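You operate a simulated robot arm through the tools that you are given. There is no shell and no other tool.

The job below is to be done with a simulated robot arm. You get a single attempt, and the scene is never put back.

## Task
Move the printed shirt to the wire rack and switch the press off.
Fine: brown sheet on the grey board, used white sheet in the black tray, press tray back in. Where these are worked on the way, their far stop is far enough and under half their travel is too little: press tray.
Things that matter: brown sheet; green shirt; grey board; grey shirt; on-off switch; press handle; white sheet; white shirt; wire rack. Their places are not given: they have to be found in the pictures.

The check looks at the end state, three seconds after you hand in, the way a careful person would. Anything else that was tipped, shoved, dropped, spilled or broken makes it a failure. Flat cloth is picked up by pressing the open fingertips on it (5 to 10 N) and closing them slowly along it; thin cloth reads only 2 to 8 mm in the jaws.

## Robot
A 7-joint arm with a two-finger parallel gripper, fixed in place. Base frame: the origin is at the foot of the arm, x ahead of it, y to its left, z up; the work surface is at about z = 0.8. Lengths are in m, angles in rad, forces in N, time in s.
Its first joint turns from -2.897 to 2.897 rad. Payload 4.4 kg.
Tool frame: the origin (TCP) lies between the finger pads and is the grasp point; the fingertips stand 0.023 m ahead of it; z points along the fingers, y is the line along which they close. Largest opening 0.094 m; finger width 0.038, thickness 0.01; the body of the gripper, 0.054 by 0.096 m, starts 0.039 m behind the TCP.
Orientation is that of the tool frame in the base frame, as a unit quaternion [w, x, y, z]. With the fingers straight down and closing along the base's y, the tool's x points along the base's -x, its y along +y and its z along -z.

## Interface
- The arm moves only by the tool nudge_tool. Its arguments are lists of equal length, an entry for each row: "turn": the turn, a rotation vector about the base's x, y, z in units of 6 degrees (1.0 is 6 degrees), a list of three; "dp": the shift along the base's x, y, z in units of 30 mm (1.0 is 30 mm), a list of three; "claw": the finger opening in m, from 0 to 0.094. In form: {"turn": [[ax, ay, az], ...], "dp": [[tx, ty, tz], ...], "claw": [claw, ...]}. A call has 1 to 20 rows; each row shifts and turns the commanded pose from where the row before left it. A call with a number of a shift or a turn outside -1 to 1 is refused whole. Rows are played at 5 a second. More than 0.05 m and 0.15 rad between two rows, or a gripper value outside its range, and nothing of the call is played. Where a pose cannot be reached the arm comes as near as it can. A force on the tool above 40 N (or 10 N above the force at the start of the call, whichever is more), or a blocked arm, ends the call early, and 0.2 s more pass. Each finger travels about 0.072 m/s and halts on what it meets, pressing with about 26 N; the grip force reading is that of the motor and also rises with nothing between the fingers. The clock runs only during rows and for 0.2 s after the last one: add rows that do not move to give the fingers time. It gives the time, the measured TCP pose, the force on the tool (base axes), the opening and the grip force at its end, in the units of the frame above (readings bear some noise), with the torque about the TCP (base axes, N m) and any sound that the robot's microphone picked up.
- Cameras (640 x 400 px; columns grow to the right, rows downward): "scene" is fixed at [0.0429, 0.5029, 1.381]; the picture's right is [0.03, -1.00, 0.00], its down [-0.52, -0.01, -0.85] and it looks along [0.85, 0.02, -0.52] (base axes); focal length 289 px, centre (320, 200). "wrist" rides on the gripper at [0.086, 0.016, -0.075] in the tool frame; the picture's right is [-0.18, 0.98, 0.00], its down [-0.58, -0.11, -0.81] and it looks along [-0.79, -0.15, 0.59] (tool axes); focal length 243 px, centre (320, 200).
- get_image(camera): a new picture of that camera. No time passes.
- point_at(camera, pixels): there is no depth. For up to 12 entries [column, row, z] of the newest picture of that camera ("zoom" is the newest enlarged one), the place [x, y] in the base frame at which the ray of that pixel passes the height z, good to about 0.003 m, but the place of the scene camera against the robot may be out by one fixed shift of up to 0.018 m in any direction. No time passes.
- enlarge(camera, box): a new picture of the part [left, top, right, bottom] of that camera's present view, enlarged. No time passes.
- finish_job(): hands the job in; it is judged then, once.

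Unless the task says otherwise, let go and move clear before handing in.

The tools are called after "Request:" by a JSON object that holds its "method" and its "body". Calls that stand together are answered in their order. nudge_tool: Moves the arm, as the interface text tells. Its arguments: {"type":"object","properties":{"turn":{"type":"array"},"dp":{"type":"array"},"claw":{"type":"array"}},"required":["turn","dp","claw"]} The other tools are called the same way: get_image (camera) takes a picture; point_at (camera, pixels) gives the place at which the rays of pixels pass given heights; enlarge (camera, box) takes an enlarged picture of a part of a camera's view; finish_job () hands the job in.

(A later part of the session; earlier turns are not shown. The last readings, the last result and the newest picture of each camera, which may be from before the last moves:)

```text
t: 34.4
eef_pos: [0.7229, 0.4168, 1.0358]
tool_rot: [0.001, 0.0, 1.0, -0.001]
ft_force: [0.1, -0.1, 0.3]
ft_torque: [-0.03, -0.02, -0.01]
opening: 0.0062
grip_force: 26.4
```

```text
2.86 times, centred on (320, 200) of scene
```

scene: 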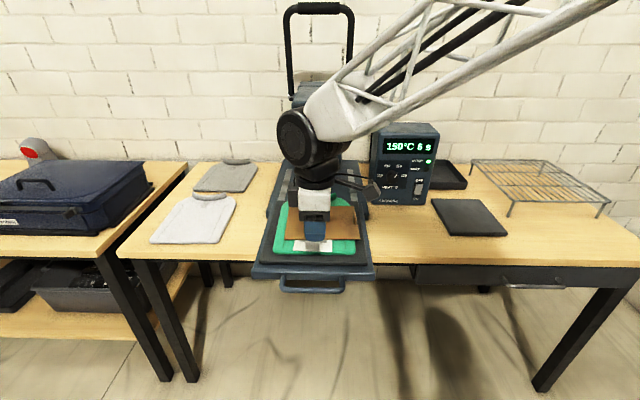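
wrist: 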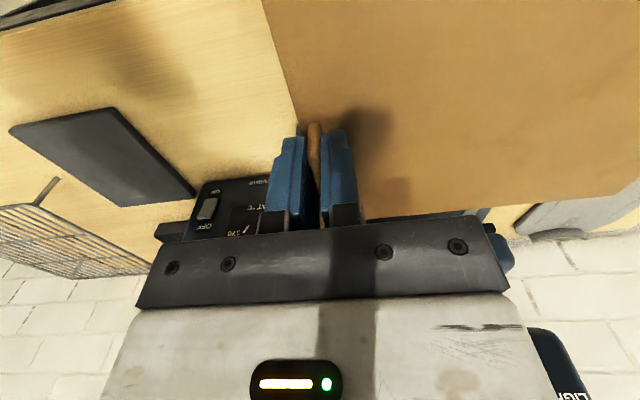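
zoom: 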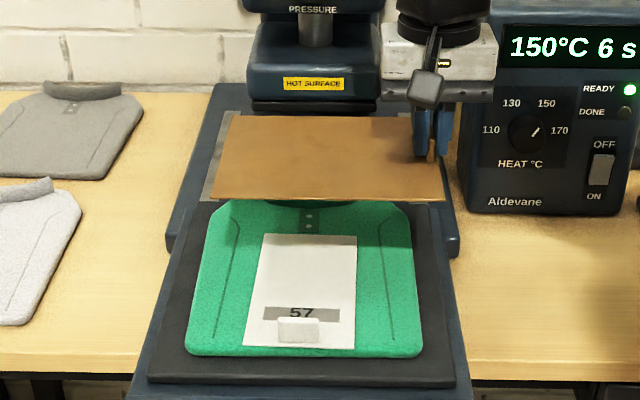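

The brown sheet lifts level, and the white film below carries "57" near its tab. I'll enlarge that.

Request:
{"method": "enlarge", "body": {"camera": "scene", "box": [290, 190, 350, 230]}}

Request:
{"method": "enlarge", "body": {"camera": "scene", "box": [400, 120, 450, 210]}}

Request:
{"method": "enlarge", "body": {"camera": "scene", "box": [280, 90, 360, 170]}}

```text
10.00 times, centred on (320, 210) of scene
```

zoom: 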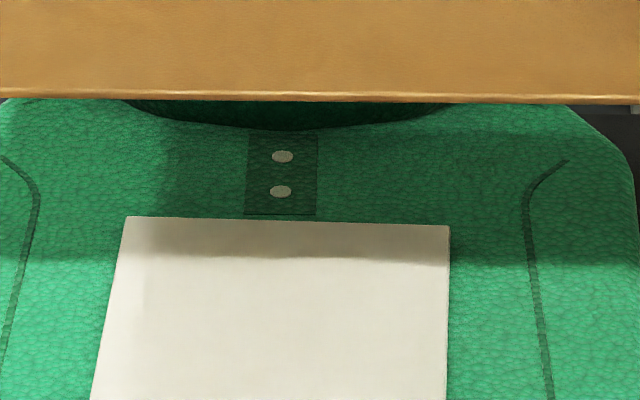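

```text
4.44 times, centred on (425, 165) of scene
```

zoom: 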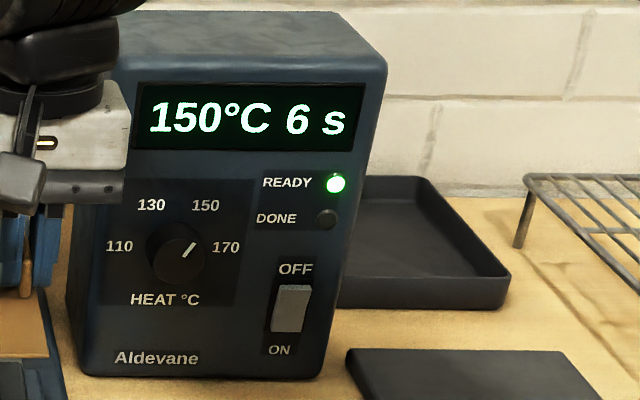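

```text
5.00 times, centred on (320, 130) of scene
```

zoom: 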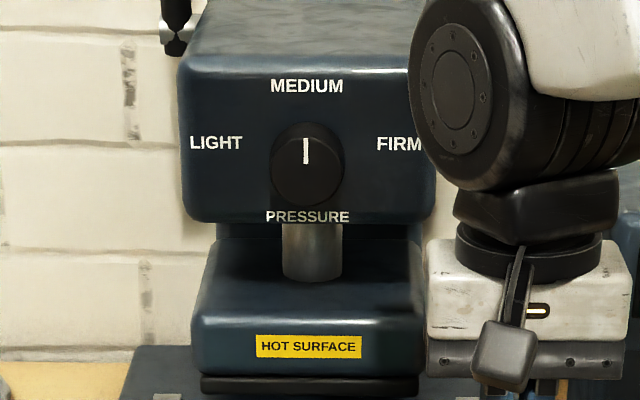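

Request:
{"method": "enlarge", "body": {"camera": "scene", "box": [295, 208, 349, 254]}}

Request:
{"method": "enlarge", "body": {"camera": "scene", "box": [320, 210, 346, 226]}}

```text
8.70 times, centred on (322, 231) of scene
```

zoom: 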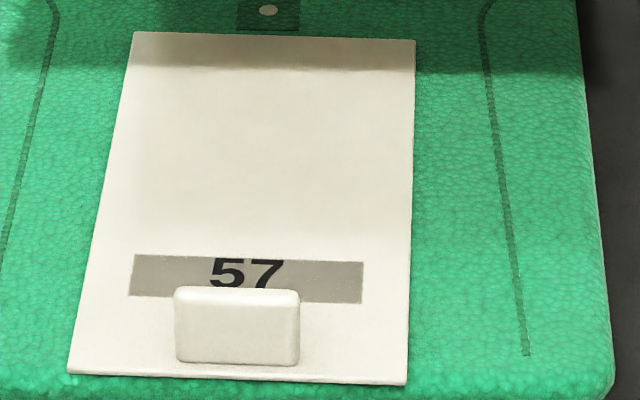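

```text
16.00 times, centred on (333, 218) of scene
```

zoom: 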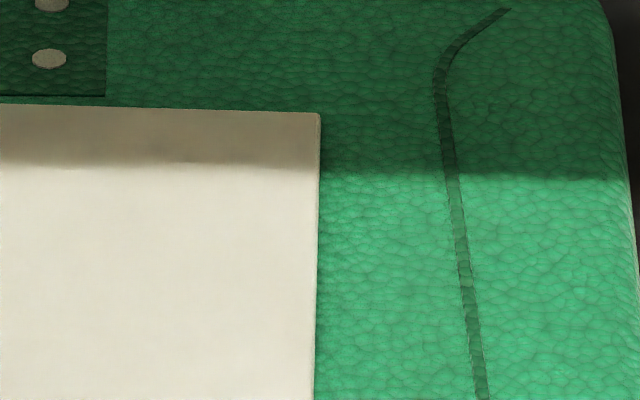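

The film is blank apart from the "57" label, so its underside and the print will only show once it is lifted. First I'll carry the brown sheet back from the press, turning it -90° so it extends away from the robot, and head for the grey board.

Request:
{"method": "nudge_tool", "body": {"turn": [[0, 0, 0], [0, 0, 0], [0, 0, 0], [0, 0, 0], [0, 0, 0], [0, 0, 0], [0, 0, -1], [0, 0, -1], [0, 0, -1], [0, 0, -1], [0, 0, -1], [0, 0, -1], [0, 0, -1], [0, 0, -1], [0, 0, -1], [0, 0, -1], [0, 0, -1], [0, 0, -1], [0, 0, -1], [0, 0, -1]], "dp": [[-0.5, -0.3, 0.1], [-0.9, -0.6, 0.2], [-1, -0.7, 0.2], [-1, -0.7, 0], [-1, -0.7, 0], [-0.9, -0.7, 0], [-0.5, -0.6, 0], [0, -0.6, 0], [0, -0.6, 0], [0, -0.6, 0], [0, -0.6, 0], [0, -0.6, 0], [0, -0.6, 0], [0, -0.6, 0], [0, -0.6, 0], [0, -0.6, 0], [0, -0.6, 0], [0, -0.6, 0], [0, -0.6, 0], [0, -0.6, 0]], "claw": [0.002, 0.002, 0.002, 0.002, 0.002, 0.002, 0.002, 0.002, 0.002, 0.002, 0.002, 0.002, 0.002, 0.002, 0.002, 0.002, 0.002, 0.002, 0.002, 0.002]}}

Request:
{"method": "get_image", "body": {"camera": "scene"}}

Request:
{"method": "get_image", "body": {"camera": "wrist"}}

```text
t: 38.6
eef_pos: [0.5476, 0.0561, 1.0493]
tool_rot: [0.001, 0.67, 0.742, 0.0]
ft_force: [-0.6, -0.6, 0.2]
ft_torque: [0.0, 0.0, 0.02]
opening: 0.0059
grip_force: 26.5
```

```text
taken
```

scene: 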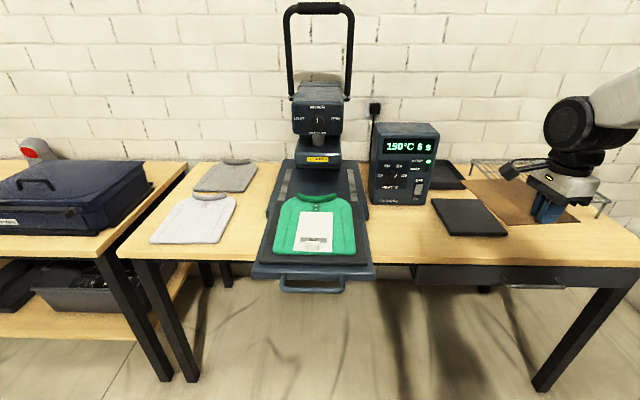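

```text
taken
```

wrist: 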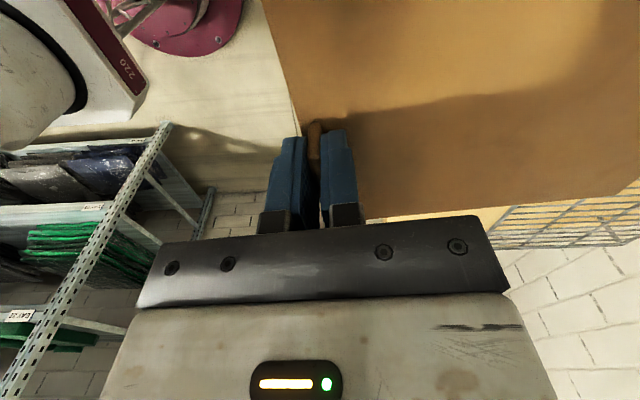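

The sheet now extends forward at scene (520,200). With the arm out of the way I'll take enlarged scene views of the board and the shirt to measure them.

Request:
{"method": "enlarge", "body": {"camera": "scene", "box": [420, 160, 580, 260]}}

Request:
{"method": "enlarge", "body": {"camera": "scene", "box": [240, 170, 400, 300]}}

```text
4.00 times, centred on (500, 210) of scene
```

zoom: 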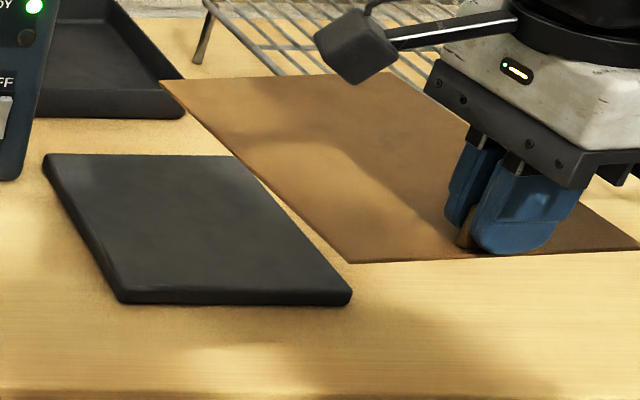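

```text
3.08 times, centred on (320, 235) of scene
```

zoom: 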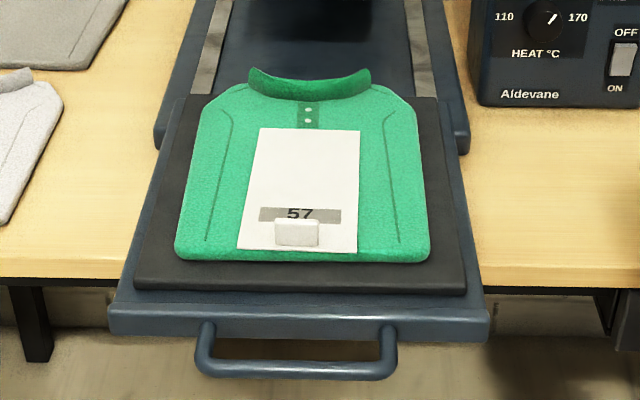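

Request:
{"method": "point_at", "body": {"camera": "scene", "pixels": [[431.25, 198.75, 0.812], [479.5, 199.25, 0.812], [508, 233.25, 0.812], [449.5, 232.5, 0.812], [460, 179.5, 1.018], [507.5, 225.5, 1.018], [549, 222.8, 1.026], [580, 222, 1.018]]}}

```text
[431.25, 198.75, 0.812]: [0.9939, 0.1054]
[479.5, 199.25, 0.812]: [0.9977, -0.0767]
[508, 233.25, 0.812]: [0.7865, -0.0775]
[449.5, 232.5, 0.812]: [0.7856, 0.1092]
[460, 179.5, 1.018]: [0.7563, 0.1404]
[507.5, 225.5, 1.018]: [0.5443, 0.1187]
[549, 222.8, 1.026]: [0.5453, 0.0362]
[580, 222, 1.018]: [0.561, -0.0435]
```

The board corners map to roughly x 0.78 to 0.99 and y -0.07 to 0.11, and the sheet is about 0.21 × 0.16 m, so it fits lengthwise. I'll finish the turn, bring the sheet over the board and lower to a hover.

Request:
{"method": "nudge_tool", "body": {"turn": [[0, 0, -0.97], [0, 0, 0], [0, 0, 0], [0, 0, 0], [0, 0, 0], [0, 0, 0], [0, 0, 0], [0, 0, 0], [0, 0, 0], [0, 0, 0], [0, 0, 0], [0, 0, 0], [0, 0, 0], [0, 0, 0]], "dp": [[0, -0.14, 0], [0.6, -0.14, 0], [1, -0.14, 0], [1, -0.14, 0], [1, -0.14, 0], [1, -0.14, 0], [1, -0.12, 0], [1, -0.11, 0], [0.8, 0, 0], [0.6, 0, -0.3], [0, 0, -0.8], [0, 0, -1], [0, 0, -1], [0, 0, 0]], "claw": [0.002, 0.002, 0.002, 0.002, 0.002, 0.002, 0.002, 0.002, 0.002, 0.002, 0.002, 0.002, 0.002, 0.002]}}

Request:
{"method": "enlarge", "body": {"camera": "scene", "box": [400, 140, 560, 250]}}

Request:
{"method": "get_image", "body": {"camera": "wrist"}}

```text
t: 41.6
eef_pos: [0.7873, 0.0253, 0.956]
tool_rot: [0.0, 0.706, 0.708, -0.002]
ft_force: [0.0, 0.9, 0.3]
ft_torque: [-0.02, 0.04, 0.02]
opening: 0.0061
grip_force: 26.0
```

```text
3.64 times, centred on (480, 195) of scene
```

zoom: 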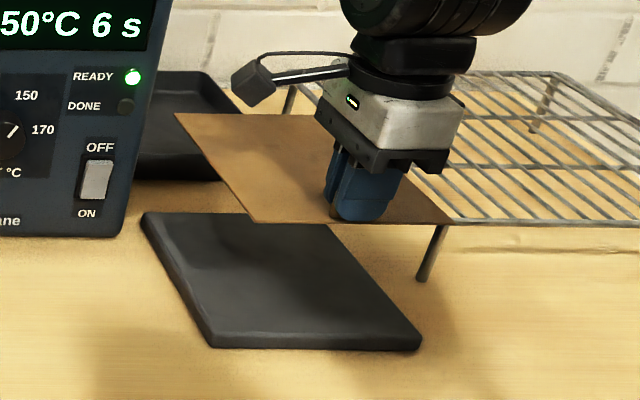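

```text
taken
```

wrist: 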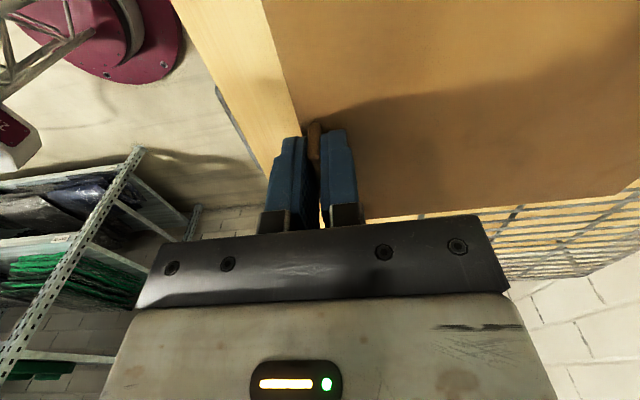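

The sheet hovers behind and above the board as expected at this height. I'll lower it further to about 3 cm above the board and recheck alignment.

Request:
{"method": "nudge_tool", "body": {"turn": [[0, 0, 0], [0, 0, 0], [0, 0, 0], [0, 0, 0]], "dp": [[0, 0, -0.9], [0, 0, -0.9], [0, 0, -0.7], [0, 0, 0]], "claw": [0.002, 0.002, 0.002, 0.002]}}

Request:
{"method": "enlarge", "body": {"camera": "scene", "box": [400, 140, 560, 250]}}

```text
t: 42.6
eef_pos: [0.788, 0.021, 0.8806]
tool_rot: [0.0, 0.706, 0.708, -0.001]
ft_force: [0.6, -0.5, -0.2]
ft_torque: [0.01, 0.03, -0.01]
opening: 0.006
grip_force: 26.2
```

```text
3.64 times, centred on (480, 195) of scene
```

zoom: 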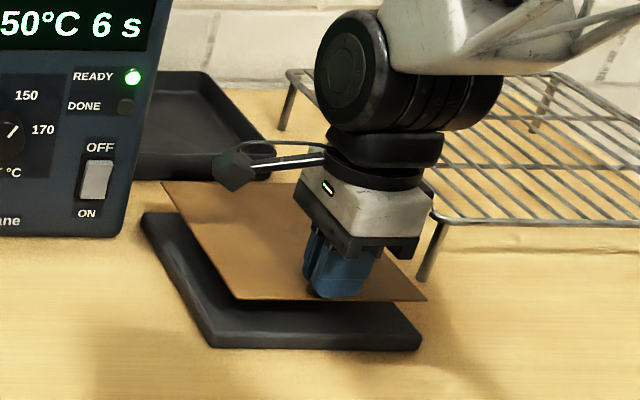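

Projecting the sheet straight down, it needs a small shift of about 5 mm to +y and 5 mm to -x to centre on the board. I'll apply that and lower gradually.

Request:
{"method": "nudge_tool", "body": {"turn": [[0, 0, 0], [0, 0, 0], [0, 0, 0], [0, 0, 0], [0, 0, 0]], "dp": [[-0.17, 0.17, -0.4], [0, 0, -0.3], [0, 0, -0.15], [0, 0, -0.1], [0, 0, 0]], "claw": [0.002, 0.002, 0.002, 0.002, 0.002]}}

Request:
{"method": "enlarge", "body": {"camera": "scene", "box": [400, 140, 560, 250]}}

```text
t: 43.8
eef_pos: [0.7836, 0.029, 0.8524]
tool_rot: [0.0, 0.706, 0.709, -0.001]
ft_force: [-1.0, -0.3, 0.6]
ft_torque: [-0.01, 0.05, 0.0]
opening: 0.0059
grip_force: 25.8
```

```text
3.64 times, centred on (480, 195) of scene
```

zoom: 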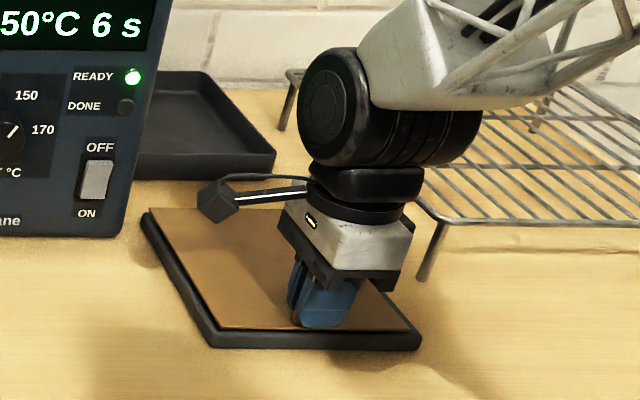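

The sheet lies neatly inside the board outline, still a few millimetres above it. I'll lower in 2 mm steps to feel contact.

Request:
{"method": "nudge_tool", "body": {"turn": [[0, 0, 0], [0, 0, 0], [0, 0, 0], [0, 0, 0]], "dp": [[0, 0, -0.08], [0, 0, -0.08], [0, 0, -0.06], [0, 0, 0]], "claw": [0.002, 0.002, 0.002, 0.002]}}

```text
t: 44.8
eef_pos: [0.7829, 0.0288, 0.847]
tool_rot: [0.0, 0.706, 0.708, -0.001]
ft_force: [-0.1, 0.4, 0.1]
ft_torque: [0.0, 0.02, 0.02]
opening: 0.006
grip_force: 26.7
```

Request:
{"method": "nudge_tool", "body": {"turn": [[0, 0, 0], [0, 0, 0], [0, 0, 0], [0, 0, 0]], "dp": [[0, 0, -0.07], [0, 0, -0.07], [0, 0, -0.05], [0, 0, 0]], "claw": [0.002, 0.002, 0.002, 0.002]}}

Request:
{"method": "enlarge", "body": {"camera": "scene", "box": [420, 180, 520, 250]}}

```text
t: 45.8
eef_pos: [0.784, 0.0277, 0.8435]
tool_rot: [0.002, 0.706, 0.708, 0.0]
ft_force: [-4.7, -4.8, 36.8]
ft_torque: [-0.09, 0.01, -0.1]
opening: 0.0059
grip_force: 26.2
```

```text
5.71 times, centred on (470, 215) of scene
```

zoom: 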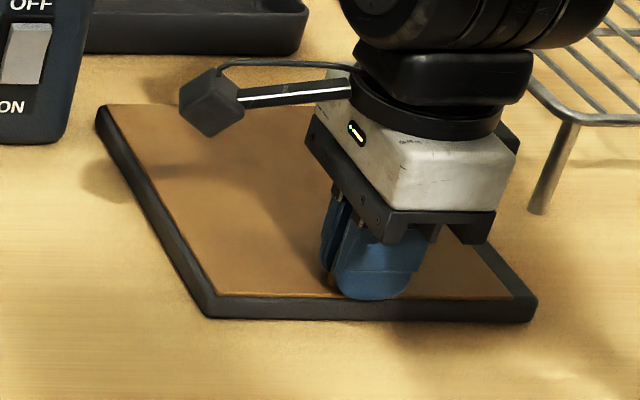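

Contact registers at TCP z=0.8435, so the board top is about 0.814. I'll back off 1.5 mm, open and rise.

Request:
{"method": "nudge_tool", "body": {"turn": [[0, 0, 0], [0, 0, 0], [0, 0, 0], [0, 0, 0], [0, 0, 0], [0, 0, 0], [0, 0, 0], [0, 0, 0], [0, 0, 0]], "dp": [[0, 0, 0.05], [0, 0, 0], [0, 0, 0], [0, 0, 0], [0, 0, 0.3], [0, 0, 0.7], [0, 0, 1], [0, 0, 1], [0, 0, 1]], "claw": [0.002, 0.012, 0.024, 0.03, 0.03, 0.03, 0.03, 0.03, 0.03]}}

Request:
{"method": "enlarge", "body": {"camera": "scene", "box": [400, 140, 560, 250]}}

Request:
{"method": "get_image", "body": {"camera": "wrist"}}

```text
t: 47.8
eef_pos: [0.7835, 0.0293, 0.9614]
tool_rot: [0.0, 0.706, 0.708, 0.0]
ft_force: [0.7, 0.5, -0.5]
ft_torque: [0.0, 0.0, -0.04]
opening: 0.0302
grip_force: 0.0
```

```text
3.64 times, centred on (480, 195) of scene
```

zoom: 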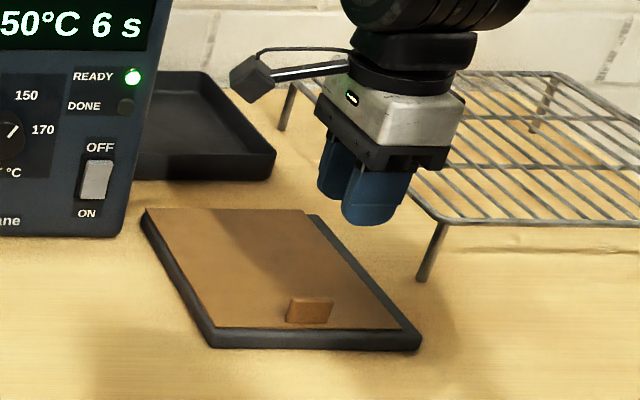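

```text
taken
```

wrist: 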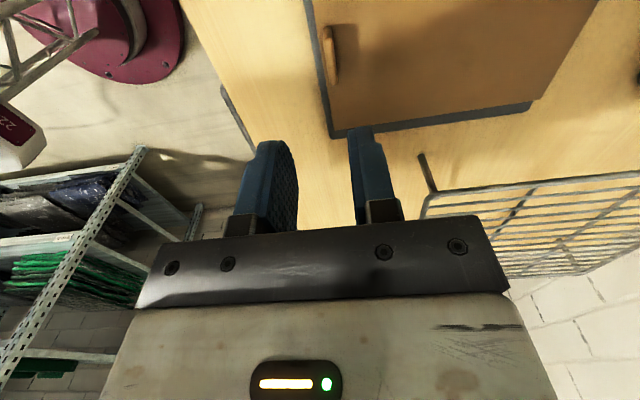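

The brown sheet is resting flat on the board with its tab at zoom (310,308). Now I'll return above the press tray, turning the tool back +90°, to look at the white film.

Request:
{"method": "nudge_tool", "body": {"turn": [[0, 0, 0], [0, 0, 1], [0, 0, 1], [0, 0, 1], [0, 0, 1], [0, 0, 1], [0, 0, 1], [0, 0, 1], [0, 0, 1], [0, 0, 1], [0, 0, 1], [0, 0, 1], [0, 0, 1], [0, 0, 1], [0, 0, 1], [0, 0, 0.97], [0, 0, 0]], "dp": [[-1, 0.5, 0.5], [-1, 1, 0.5], [-1, 1, 0.5], [-1, 1, 0.5], [-1, 1, 0.5], [-1, 1, 0.5], [-1, 1, 0], [-0.8, 1, 0], [0, 1, 0], [0, 1, 0], [0, 1, 0], [0, 1, 0], [0, 1, 0], [0, 1, 0], [0, 1, 0], [0, 0.9, 0], [0, 0.9, 0]], "claw": [0.05, 0.06, 0.06, 0.06, 0.06, 0.06, 0.06, 0.06, 0.06, 0.06, 0.06, 0.06, 0.06, 0.06, 0.06, 0.06, 0.06]}}

Request:
{"method": "get_image", "body": {"camera": "wrist"}}

Request:
{"method": "enlarge", "body": {"camera": "wrist", "box": [200, 0, 520, 200]}}

```text
t: 51.4
eef_pos: [0.5489, 0.519, 1.0534]
tool_rot: [0.001, 0.0, 1.0, 0.0]
ft_force: [0.3, -0.1, 0.5]
ft_torque: [0.02, 0.0, -0.03]
opening: 0.0599
grip_force: 0.0
```

```text
taken
```

wrist: 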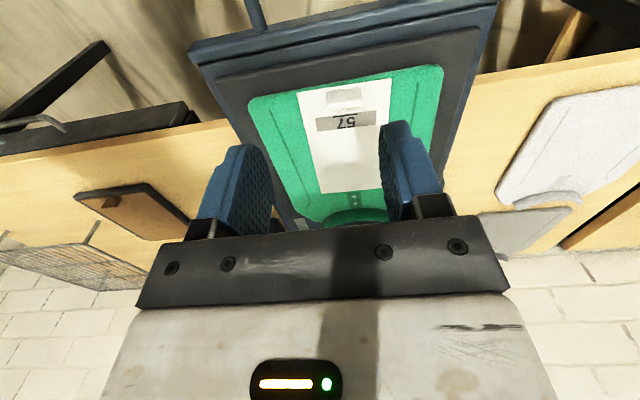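

```text
2.00 times, centred on (360, 100) of wrist
```

zoom: 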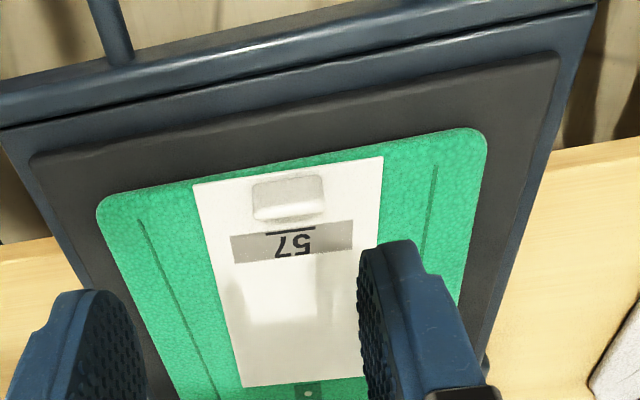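

The white film's tab is at wrist (344,99), which maps to about (0.604, 0.533, 0.90) and 0.036 m wide along y. I'll pitch the tool 30° forward, which will be needed later to reach the far black tray, and approach the tab with the fingers closing along y.

Request:
{"method": "nudge_tool", "body": {"turn": [[0, -1, 0], [0, -1, 0], [0, -1, 0], [0, -1, 0], [0, -1, 0], [0, 0, 0], [0, 0, 0], [0, 0, 0]], "dp": [[0.3, 0.1, -0.2], [0.3, 0.1, -0.2], [0.3, 0.1, -0.2], [0.3, 0.1, -0.3], [0.3, 0.07, -0.5], [0.27, 0, -0.8], [0, 0, -0.8], [0, 0, 0]], "claw": [0.06, 0.06, 0.06, 0.06, 0.06, 0.06, 0.06, 0.06]}}

Request:
{"method": "get_image", "body": {"camera": "wrist"}}

Request:
{"method": "enlarge", "body": {"camera": "scene", "box": [240, 170, 400, 300]}}

```text
t: 53.2
eef_pos: [0.6044, 0.5313, 0.9609]
tool_rot: [0.26, 0.0, 0.966, 0.0]
ft_force: [0.5, -0.2, 0.7]
ft_torque: [0.0, -0.01, -0.02]
opening: 0.0601
grip_force: 0.0
```

```text
taken
```

wrist: 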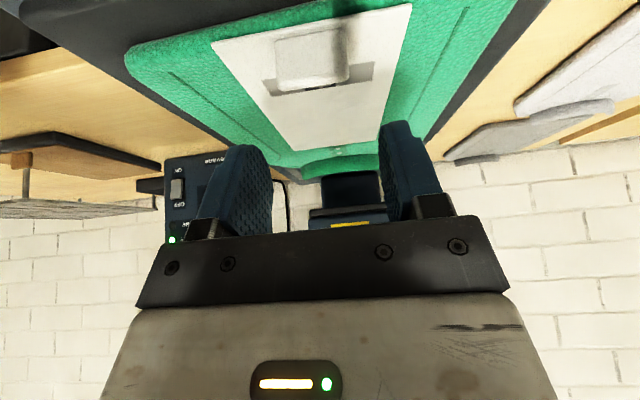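

```text
3.08 times, centred on (320, 235) of scene
```

zoom: 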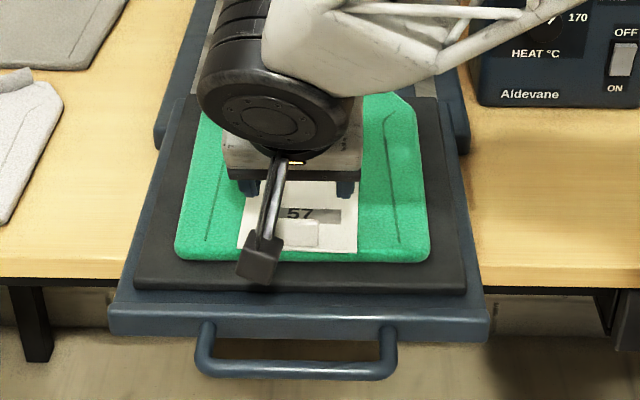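

The tab at wrist (313,60) matches the predicted position exactly. I'll descend to z≈0.918 around the tab.

Request:
{"method": "nudge_tool", "body": {"turn": [[0, 0, 0], [0, 0, 0], [0, 0, 0], [0, 0, 0]], "dp": [[-0.05, 0.06, -0.6], [0, 0, -0.5], [0, 0, -0.3], [0, 0, 0]], "claw": [0.06, 0.06, 0.06, 0.06]}}

Request:
{"method": "get_image", "body": {"camera": "wrist"}}

Request:
{"method": "enlarge", "body": {"camera": "scene", "box": [280, 200, 360, 260]}}

```text
t: 54.2
eef_pos: [0.6024, 0.5332, 0.92]
tool_rot: [0.26, 0.0, 0.966, 0.0]
ft_force: [-1.1, -0.7, -0.1]
ft_torque: [0.0, 0.01, 0.01]
opening: 0.0599
grip_force: 0.0
```

```text
taken
```

wrist: 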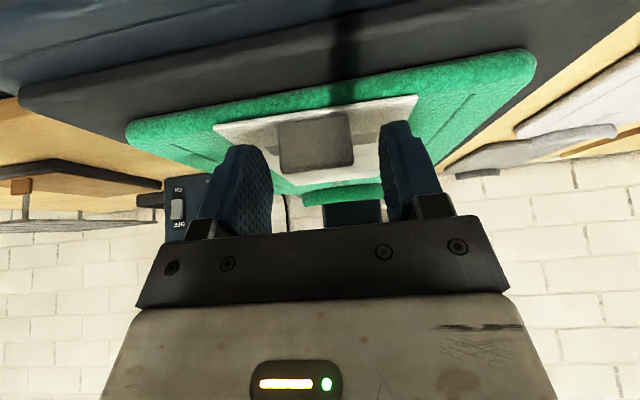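

```text
6.67 times, centred on (320, 230) of scene
```

zoom: 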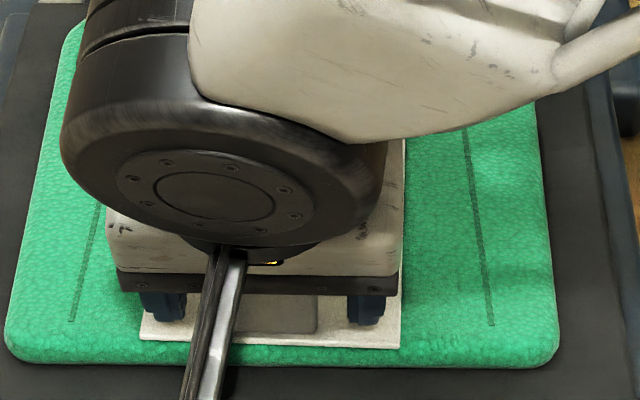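

The tab at (315,143) sits between the fingers. I'll close on it gradually.

Request:
{"method": "nudge_tool", "body": {"turn": [[0, 0, 0], [0, 0, 0], [0, 0, 0], [0, 0, 0]], "dp": [[0, 0, -0.04], [0, 0, 0], [0, 0, 0], [0, 0, 0]], "claw": [0.05, 0.042, 0.034, 0.028]}}

Request:
{"method": "get_image", "body": {"camera": "wrist"}}

```text
t: 55.2
eef_pos: [0.602, 0.5336, 0.9194]
tool_rot: [0.26, 0.0, 0.965, 0.001]
ft_force: [0.4, -0.1, 1.1]
ft_torque: [-0.02, -0.09, -0.04]
opening: 0.0349
grip_force: 25.8
```

```text
taken
```

wrist: 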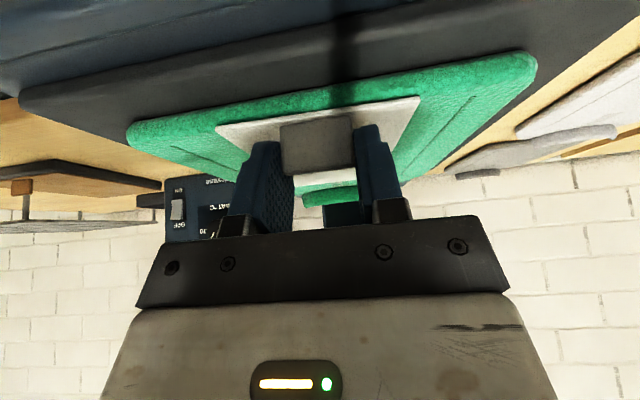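

The tab is gripped, with opening 0.035 and force 26 N. I'll lift slowly straight up and look at what is on the shirt below.

Request:
{"method": "nudge_tool", "body": {"turn": [[0, 0, 0], [0, 0, 0], [0, 0, 0], [0, 0, 0], [0, 0, 0], [0, 0, 0], [0, 0, 0]], "dp": [[0, 0, 0.15], [0, 0, 0.25], [0, 0, 0.4], [0, 0, 0.6], [0, 0, 0.8], [0, 0, 0.8], [0, 0, 0]], "claw": [0.028, 0.028, 0.028, 0.028, 0.028, 0.028, 0.028]}}

Request:
{"method": "get_image", "body": {"camera": "wrist"}}

Request:
{"method": "get_image", "body": {"camera": "scene"}}

Request:
{"method": "enlarge", "body": {"camera": "scene", "box": [250, 150, 390, 270]}}

```text
t: 56.8
eef_pos: [0.6005, 0.5331, 1.0075]
tool_rot: [0.26, 0.0, 0.966, 0.0]
ft_force: [-0.3, -0.8, -0.4]
ft_torque: [0.04, 0.01, 0.01]
opening: 0.0346
grip_force: 26.2
```

```text
taken
```

wrist: 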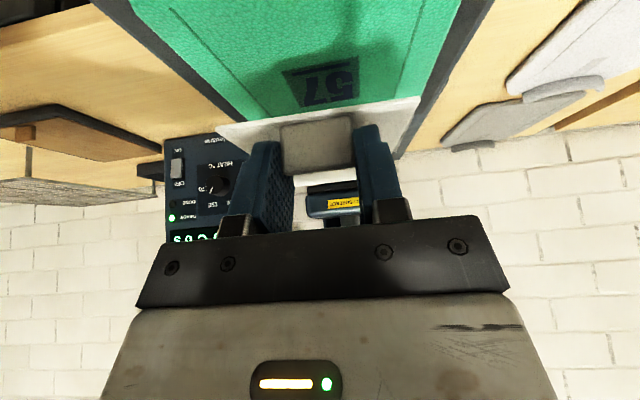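

```text
taken
```

scene: 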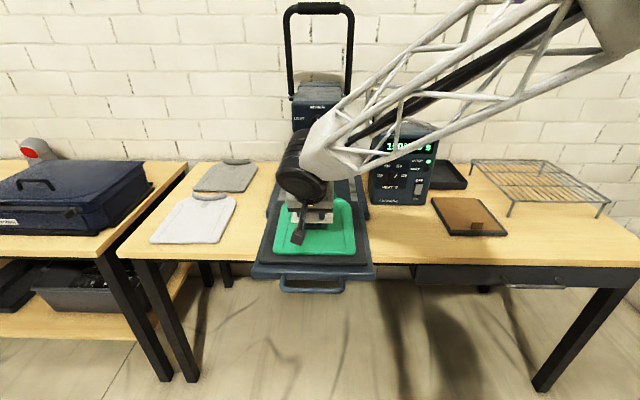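

```text
3.33 times, centred on (320, 210) of scene
```

zoom: 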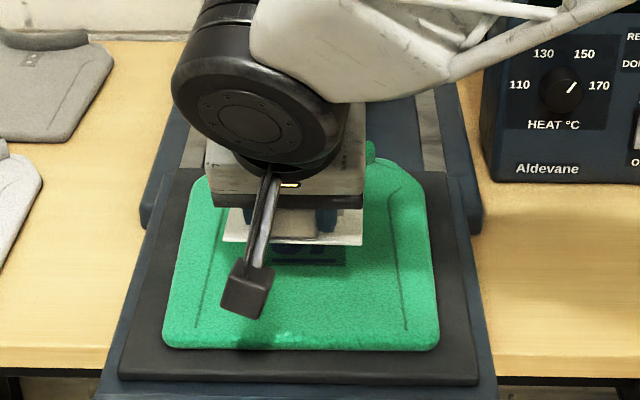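

A "57" is visible on the shirt itself at wrist (325,82). I'll enlarge to confirm it is a finished print.

Request:
{"method": "enlarge", "body": {"camera": "wrist", "box": [240, 30, 420, 150]}}

```text
3.33 times, centred on (330, 90) of wrist
```

zoom: 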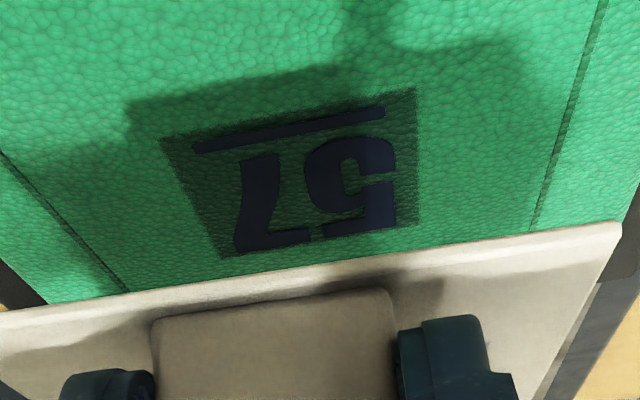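

The shirt is already fully printed with "57", so the press handle need not be touched. I'll carry the used white film toward the black tray, staying back from the control box.

Request:
{"method": "nudge_tool", "body": {"turn": [[0, 0, 0], [0, 0, 0], [0, 0, 0], [0, 0, 0], [0, 0, 0], [0, 0, 0], [0, 0, 0], [0, 0, 0], [0, 0, 0], [0, 0, 0], [0, 0, 0], [0, 0, 0], [0, 0, 0], [0, 0, 0], [0, 0, 0], [0, 0, 0], [0, 0, 0], [0, 0, 0], [0, 0, 0]], "dp": [[0, -0.4, 0.4], [0, -0.8, 0.4], [0, -1, 0.4], [0, -1, 0.3], [0, -1, 0], [0, -1, 0], [0, -1, 0], [0, -1, 0], [0, -1, 0], [0, -1, 0], [0, -1, 0], [0, -1, 0], [0, -1, 0], [0, -1, 0], [0, -1, 0], [0, -1, 0], [0, -1, 0], [0, -0.7, 0], [0, 0, 0]], "claw": [0.028, 0.028, 0.028, 0.028, 0.028, 0.028, 0.028, 0.028, 0.028, 0.028, 0.028, 0.028, 0.028, 0.028, 0.028, 0.028, 0.028, 0.028, 0.028]}}

Request:
{"method": "get_image", "body": {"camera": "wrist"}}

Request:
{"method": "get_image", "body": {"camera": "scene"}}

```text
t: 60.8
eef_pos: [0.5999, 0.0274, 1.056]
tool_rot: [0.26, 0.001, 0.966, 0.0]
ft_force: [1.1, 0.4, -0.1]
ft_torque: [-0.04, 0.0, -0.01]
opening: 0.0348
grip_force: 26.0
```

```text
taken
```

wrist: 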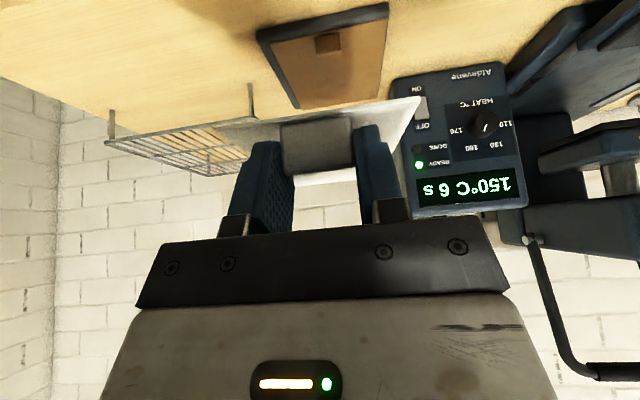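

```text
taken
```

scene: 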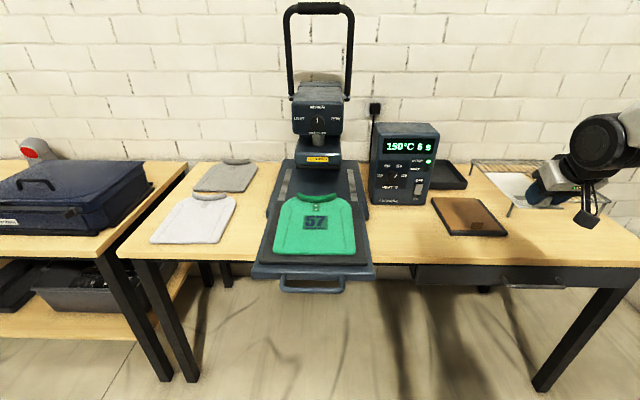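

The scene view now shows the printed "57" clearly on the green shirt at (317,223). I'll enlarge the tray area and the shirt for measurements.

Request:
{"method": "enlarge", "body": {"camera": "scene", "box": [410, 140, 510, 210]}}

Request:
{"method": "enlarge", "body": {"camera": "scene", "box": [240, 180, 400, 300]}}

Request:
{"method": "enlarge", "body": {"camera": "scene", "box": [455, 140, 625, 240]}}

```text
5.71 times, centred on (460, 175) of scene
```

zoom: 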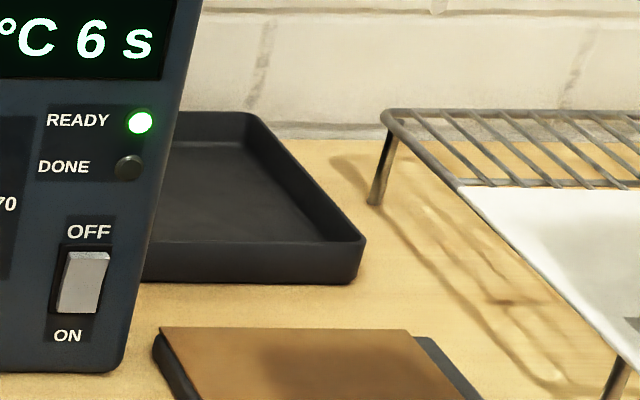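

```text
3.33 times, centred on (320, 240) of scene
```

zoom: 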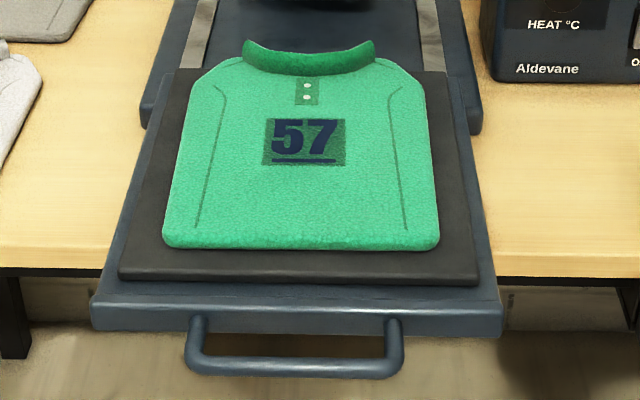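

```text
3.76 times, centred on (540, 190) of scene
```

zoom: 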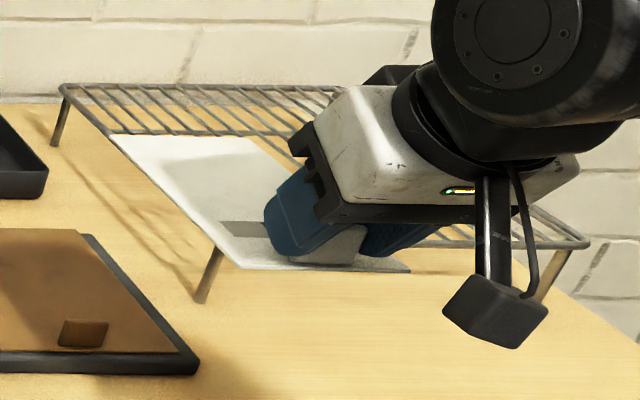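

The black tray's rim is near z≈0.837 with its front wall at x≈1.06 and its right side at y≈-0.056. I'll advance toward it at a safe height and see how far the pitched tool reaches.

Request:
{"method": "nudge_tool", "body": {"turn": [[0, 0, 0], [0, 0, 0], [0, 0, 0], [0, 0, 0], [0, 0, 0], [0, 0, 0], [0, 0, 0], [0, 0, 0], [0, 0, 0], [0, 0, 0], [0, 0, 0], [0, 0, 0], [0, 0, 0]], "dp": [[0.5, -0.05, -0.1], [1, -0.05, -0.2], [1, -0.05, -0.2], [1, -0.05, -0.2], [1, 0, -0.2], [1, 0, -0.2], [1, 0, -0.2], [1, 0, -0.2], [1, 0, -0.2], [1, 0, -0.2], [1, 0, -0.2], [1, 0, -0.2], [0.5, 0, 0]], "claw": [0.028, 0.028, 0.028, 0.028, 0.028, 0.028, 0.028, 0.028, 0.028, 0.028, 0.028, 0.028, 0.028]}}

Request:
{"method": "get_image", "body": {"camera": "wrist"}}

Request:
{"method": "enlarge", "body": {"camera": "scene", "box": [400, 110, 560, 220]}}

```text
t: 63.6
eef_pos: [0.9614, 0.0212, 0.986]
tool_rot: [0.261, 0.0, 0.965, -0.001]
ft_force: [0.0, 0.3, -0.2]
ft_torque: [-0.01, 0.04, -0.01]
opening: 0.0347
grip_force: 25.5
```

```text
taken
```

wrist: 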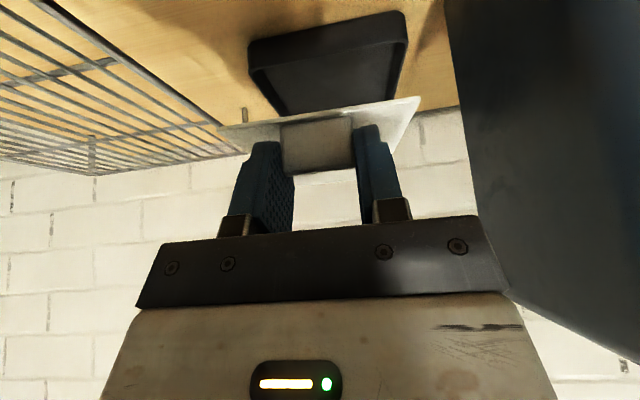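

```text
3.64 times, centred on (480, 165) of scene
```

zoom: 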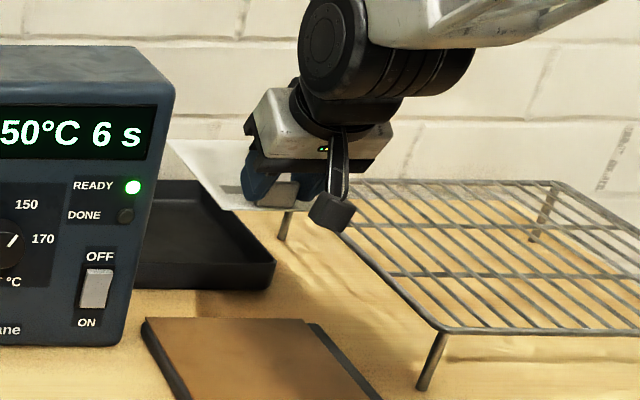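

The wrist view shows the tray's near rim from (248,42) to (405,12). I'll convert these to positions.

Request:
{"method": "point_at", "body": {"camera": "wrist", "pixels": [[248, 42, 0.837], [405, 12, 0.837], [248, 42, 0.83], [405, 12, 0.83], [280, 108, 0.837], [400, 70, 0.837], [405, 40, 0.837]]}}

Request:
{"method": "enlarge", "body": {"camera": "wrist", "box": [220, 0, 460, 150]}}

```text
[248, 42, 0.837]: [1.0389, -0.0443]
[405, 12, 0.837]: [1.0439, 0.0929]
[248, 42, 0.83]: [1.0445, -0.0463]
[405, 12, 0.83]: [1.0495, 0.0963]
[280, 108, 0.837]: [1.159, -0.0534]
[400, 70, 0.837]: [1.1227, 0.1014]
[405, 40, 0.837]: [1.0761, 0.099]
```

```text
2.67 times, centred on (340, 75) of wrist
```

zoom: 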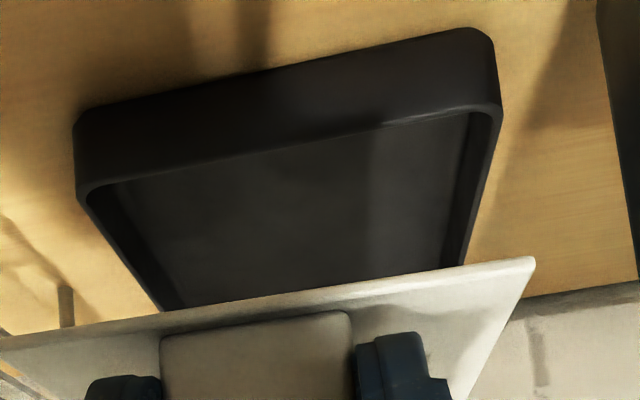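

The tray's front wall is at x≈1.082 with rim z≈0.836 and y -0.06 to 0.10, so the TCP must reach about x=1.108. I'll advance at z≈0.93 and see whether the arm can get there.

Request:
{"method": "nudge_tool", "body": {"turn": [[0, 0, 0], [0, 0, 0], [0, 0, 0], [0, 0, 0], [0, 0, 0], [0, 0, 0]], "dp": [[0.8, 0, -0.3], [0.9, 0, -0.3], [0.9, 0, -0.3], [0.9, 0, -0.3], [0.9, 0, -0.3], [0, 0, 0]], "claw": [0.028, 0.028, 0.028, 0.028, 0.028, 0.028]}}

Request:
{"method": "get_image", "body": {"camera": "wrist"}}

Request:
{"method": "enlarge", "body": {"camera": "scene", "box": [400, 110, 560, 220]}}

```text
t: 65.0
eef_pos: [1.0938, 0.0222, 0.9424]
tool_rot: [0.26, 0.0, 0.966, 0.0]
ft_force: [0.6, 0.2, -0.1]
ft_torque: [-0.01, 0.02, -0.03]
opening: 0.0345
grip_force: 25.9
```

```text
taken
```

wrist: 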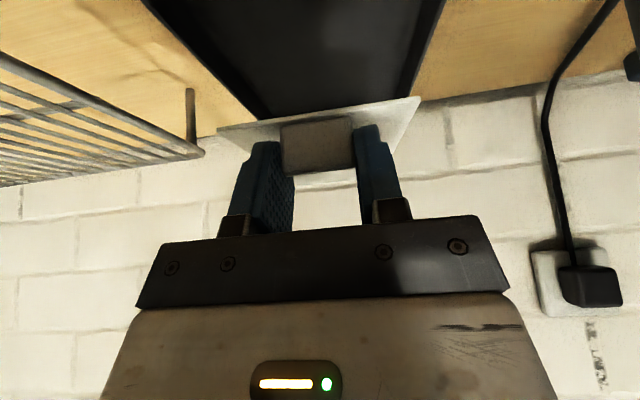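

```text
3.64 times, centred on (480, 165) of scene
```

zoom: 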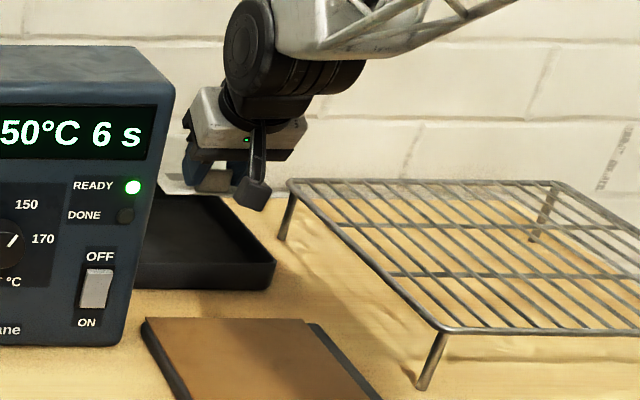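

The arm reaches x=1.094 easily. I'll move to x≈1.108 and lower the film into the tray.

Request:
{"method": "nudge_tool", "body": {"turn": [[0, 0, 0], [0, 0, 0], [0, 0, 0], [0, 0, 0], [0, 0, 0]], "dp": [[0.48, 0, -0.3], [0, 0, -0.8], [0, 0, -0.8], [0, 0, -0.7], [0, 0, 0]], "claw": [0.028, 0.028, 0.028, 0.028, 0.028]}}

Request:
{"method": "get_image", "body": {"camera": "wrist"}}

Request:
{"method": "enlarge", "body": {"camera": "scene", "box": [410, 130, 510, 200]}}

```text
t: 66.2
eef_pos: [1.1063, 0.0184, 0.8632]
tool_rot: [0.259, 0.0, 0.966, -0.001]
ft_force: [1.1, 0.2, -0.5]
ft_torque: [0.02, 0.02, 0.01]
opening: 0.0349
grip_force: 26.0
```

```text
taken
```

wrist: 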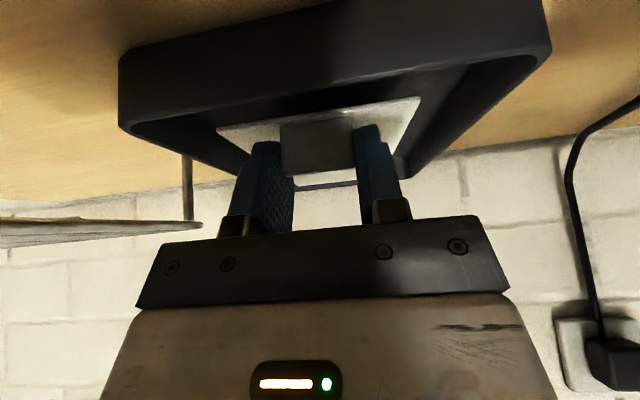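

```text
5.71 times, centred on (460, 165) of scene
```

zoom: 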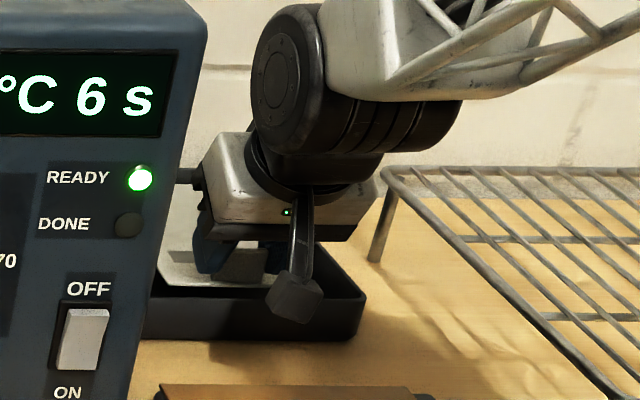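

Request:
{"method": "enlarge", "body": {"camera": "wrist", "box": [200, 70, 440, 220]}}

```text
2.67 times, centred on (320, 145) of wrist
```

zoom: 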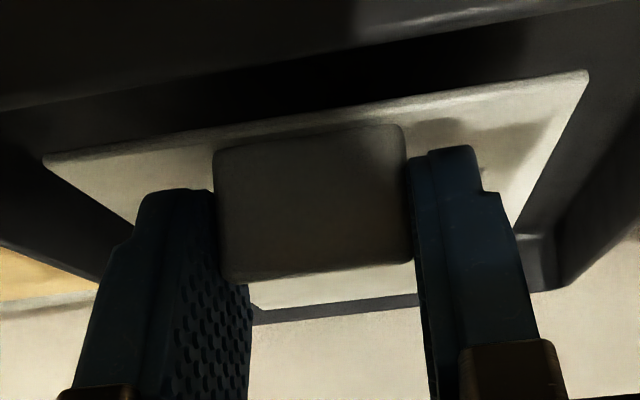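

The film's far edge sits just in front of the tray's rear rim, and the near edge is behind the front wall, so it fits. I'll lower the last 2 cm gently.

Request:
{"method": "nudge_tool", "body": {"turn": [[0, 0, 0], [0, 0, 0], [0, 0, 0], [0, 0, 0]], "dp": [[0, 0.05, -0.3], [0, 0, -0.2], [0, 0, -0.1], [0, 0, 0]], "claw": [0.028, 0.028, 0.028, 0.028]}}

Request:
{"method": "enlarge", "body": {"camera": "wrist", "box": [200, 70, 440, 220]}}

```text
t: 67.2
eef_pos: [1.1084, 0.0215, 0.8461]
tool_rot: [0.26, 0.0, 0.966, 0.0]
ft_force: [0.7, 0.5, -0.4]
ft_torque: [0.0, -0.01, 0.02]
opening: 0.0349
grip_force: 26.2
```

```text
2.67 times, centred on (320, 145) of wrist
```

zoom: 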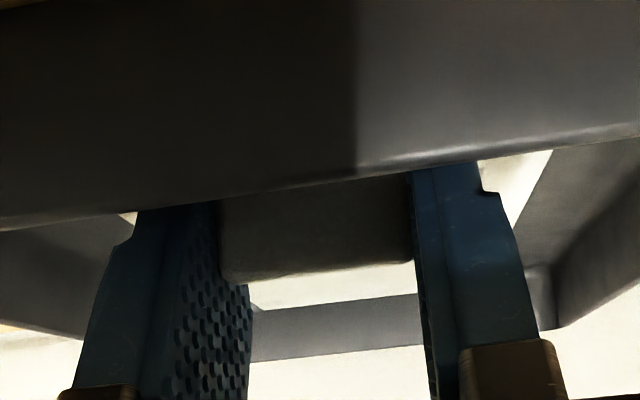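

The film is now below the rim all round. I'll lower a few more millimetres to feel the floor, then release.

Request:
{"method": "nudge_tool", "body": {"turn": [[0, 0, 0], [0, 0, 0], [0, 0, 0]], "dp": [[0, 0, -0.08], [0, 0, -0.06], [0, 0, 0]], "claw": [0.028, 0.028, 0.028]}}

```text
t: 68.0
eef_pos: [1.1066, 0.0222, 0.8404]
tool_rot: [0.26, 0.0, 0.966, 0.0]
ft_force: [0.5, 0.3, 0.6]
ft_torque: [-0.06, 0.0, -0.01]
opening: 0.0348
grip_force: 26.3
```

The floor is just below (film at about z=0.809), so I'll release here with a drop of a few millimetres at most and rise straight up.

Request:
{"method": "nudge_tool", "body": {"turn": [[0, 0, 0], [0, 0, 0], [0, 0, 0], [0, 0, 0], [0, 0, 0], [0, 0, 0], [0, 0, 0], [0, 0, 0], [0, 0, 0]], "dp": [[0, 0, 0], [0, 0, 0], [0, 0, 0], [0, 0, 0.4], [0, 0, 0.8], [0, 0, 1], [0, 0, 1], [0, 0, 1], [0, 0, 0.5]], "claw": [0.04, 0.052, 0.056, 0.056, 0.056, 0.056, 0.056, 0.056, 0.056]}}

Request:
{"method": "get_image", "body": {"camera": "wrist"}}

Request:
{"method": "enlarge", "body": {"camera": "scene", "box": [400, 130, 520, 220]}}

```text
t: 70.0
eef_pos: [1.1061, 0.0237, 0.9833]
tool_rot: [0.261, 0.0, 0.965, 0.0]
ft_force: [0.4, 1.2, -0.8]
ft_torque: [0.01, 0.0, -0.02]
opening: 0.0559
grip_force: 0.0
```

```text
taken
```

wrist: 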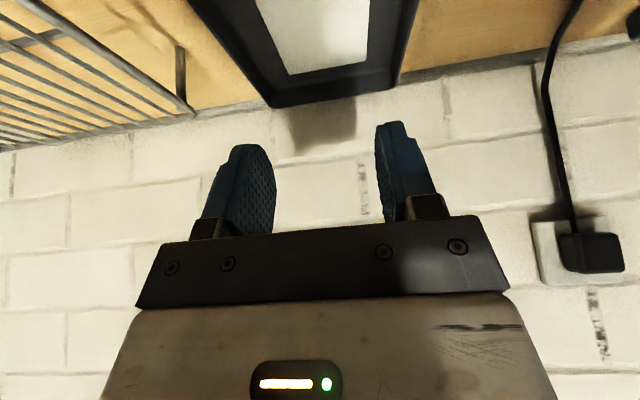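

```text
4.44 times, centred on (460, 175) of scene
```

zoom: 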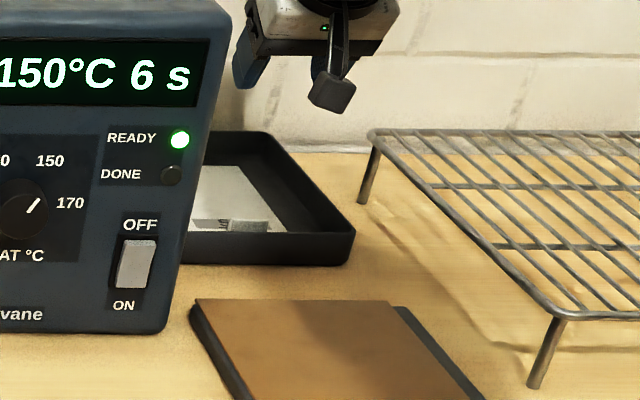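

The white film lies flat inside the black tray at zoom (240,205). Next I'll pull back, level the tool and look at the wire rack to measure it before fetching the shirt.

Request:
{"method": "nudge_tool", "body": {"turn": [[0, 0, 0], [0, 0, 0], [0, 0, 0], [0, 0, 0], [0, 1, 0], [0, 1, 0], [0, 1, 0], [0, 1, 0], [0, 1, 0], [0, 0, 0], [0, 0, 0], [0, 0, 0], [0, 0, 0], [0, 0, 0]], "dp": [[-0.5, 0, 0.5], [-1, 0, 0.5], [-1, 0, 0.5], [-1, -0.5, 0.5], [-1, -1, 0.3], [-1, -1, 0.3], [-1, -1, 0.3], [-1, -1, 0], [-1, -1, 0], [-1, -1, 0], [-1, -1, 0], [-1, -1, 0], [-0.5, -1, 0], [0, -0.6, 0]], "claw": [0.056, 0.056, 0.056, 0.056, 0.056, 0.056, 0.056, 0.056, 0.056, 0.056, 0.056, 0.056, 0.056, 0.056]}}

Request:
{"method": "get_image", "body": {"camera": "wrist"}}

Request:
{"method": "get_image", "body": {"camera": "scene"}}

```text
t: 73.0
eef_pos: [0.7469, -0.2827, 1.0691]
tool_rot: [0.001, -0.001, 1.0, -0.001]
ft_force: [0.1, -0.5, 0.2]
ft_torque: [0.0, 0.04, 0.05]
opening: 0.0558
grip_force: 0.1
```

```text
taken
```

wrist: 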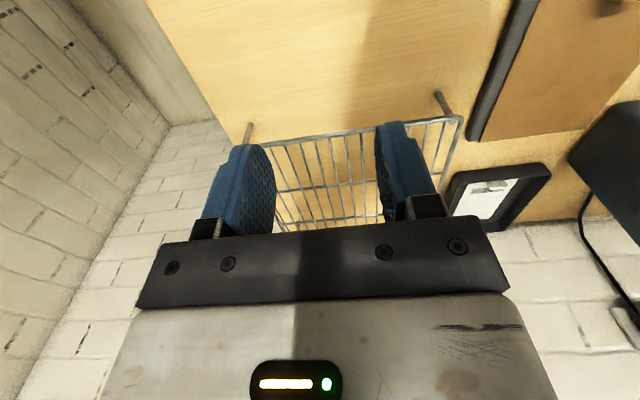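

```text
taken
```

scene: 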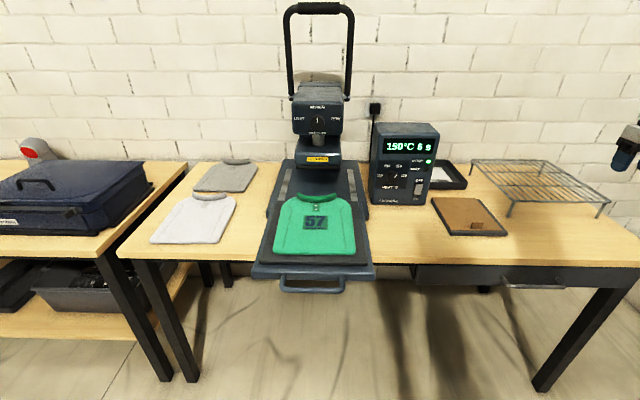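

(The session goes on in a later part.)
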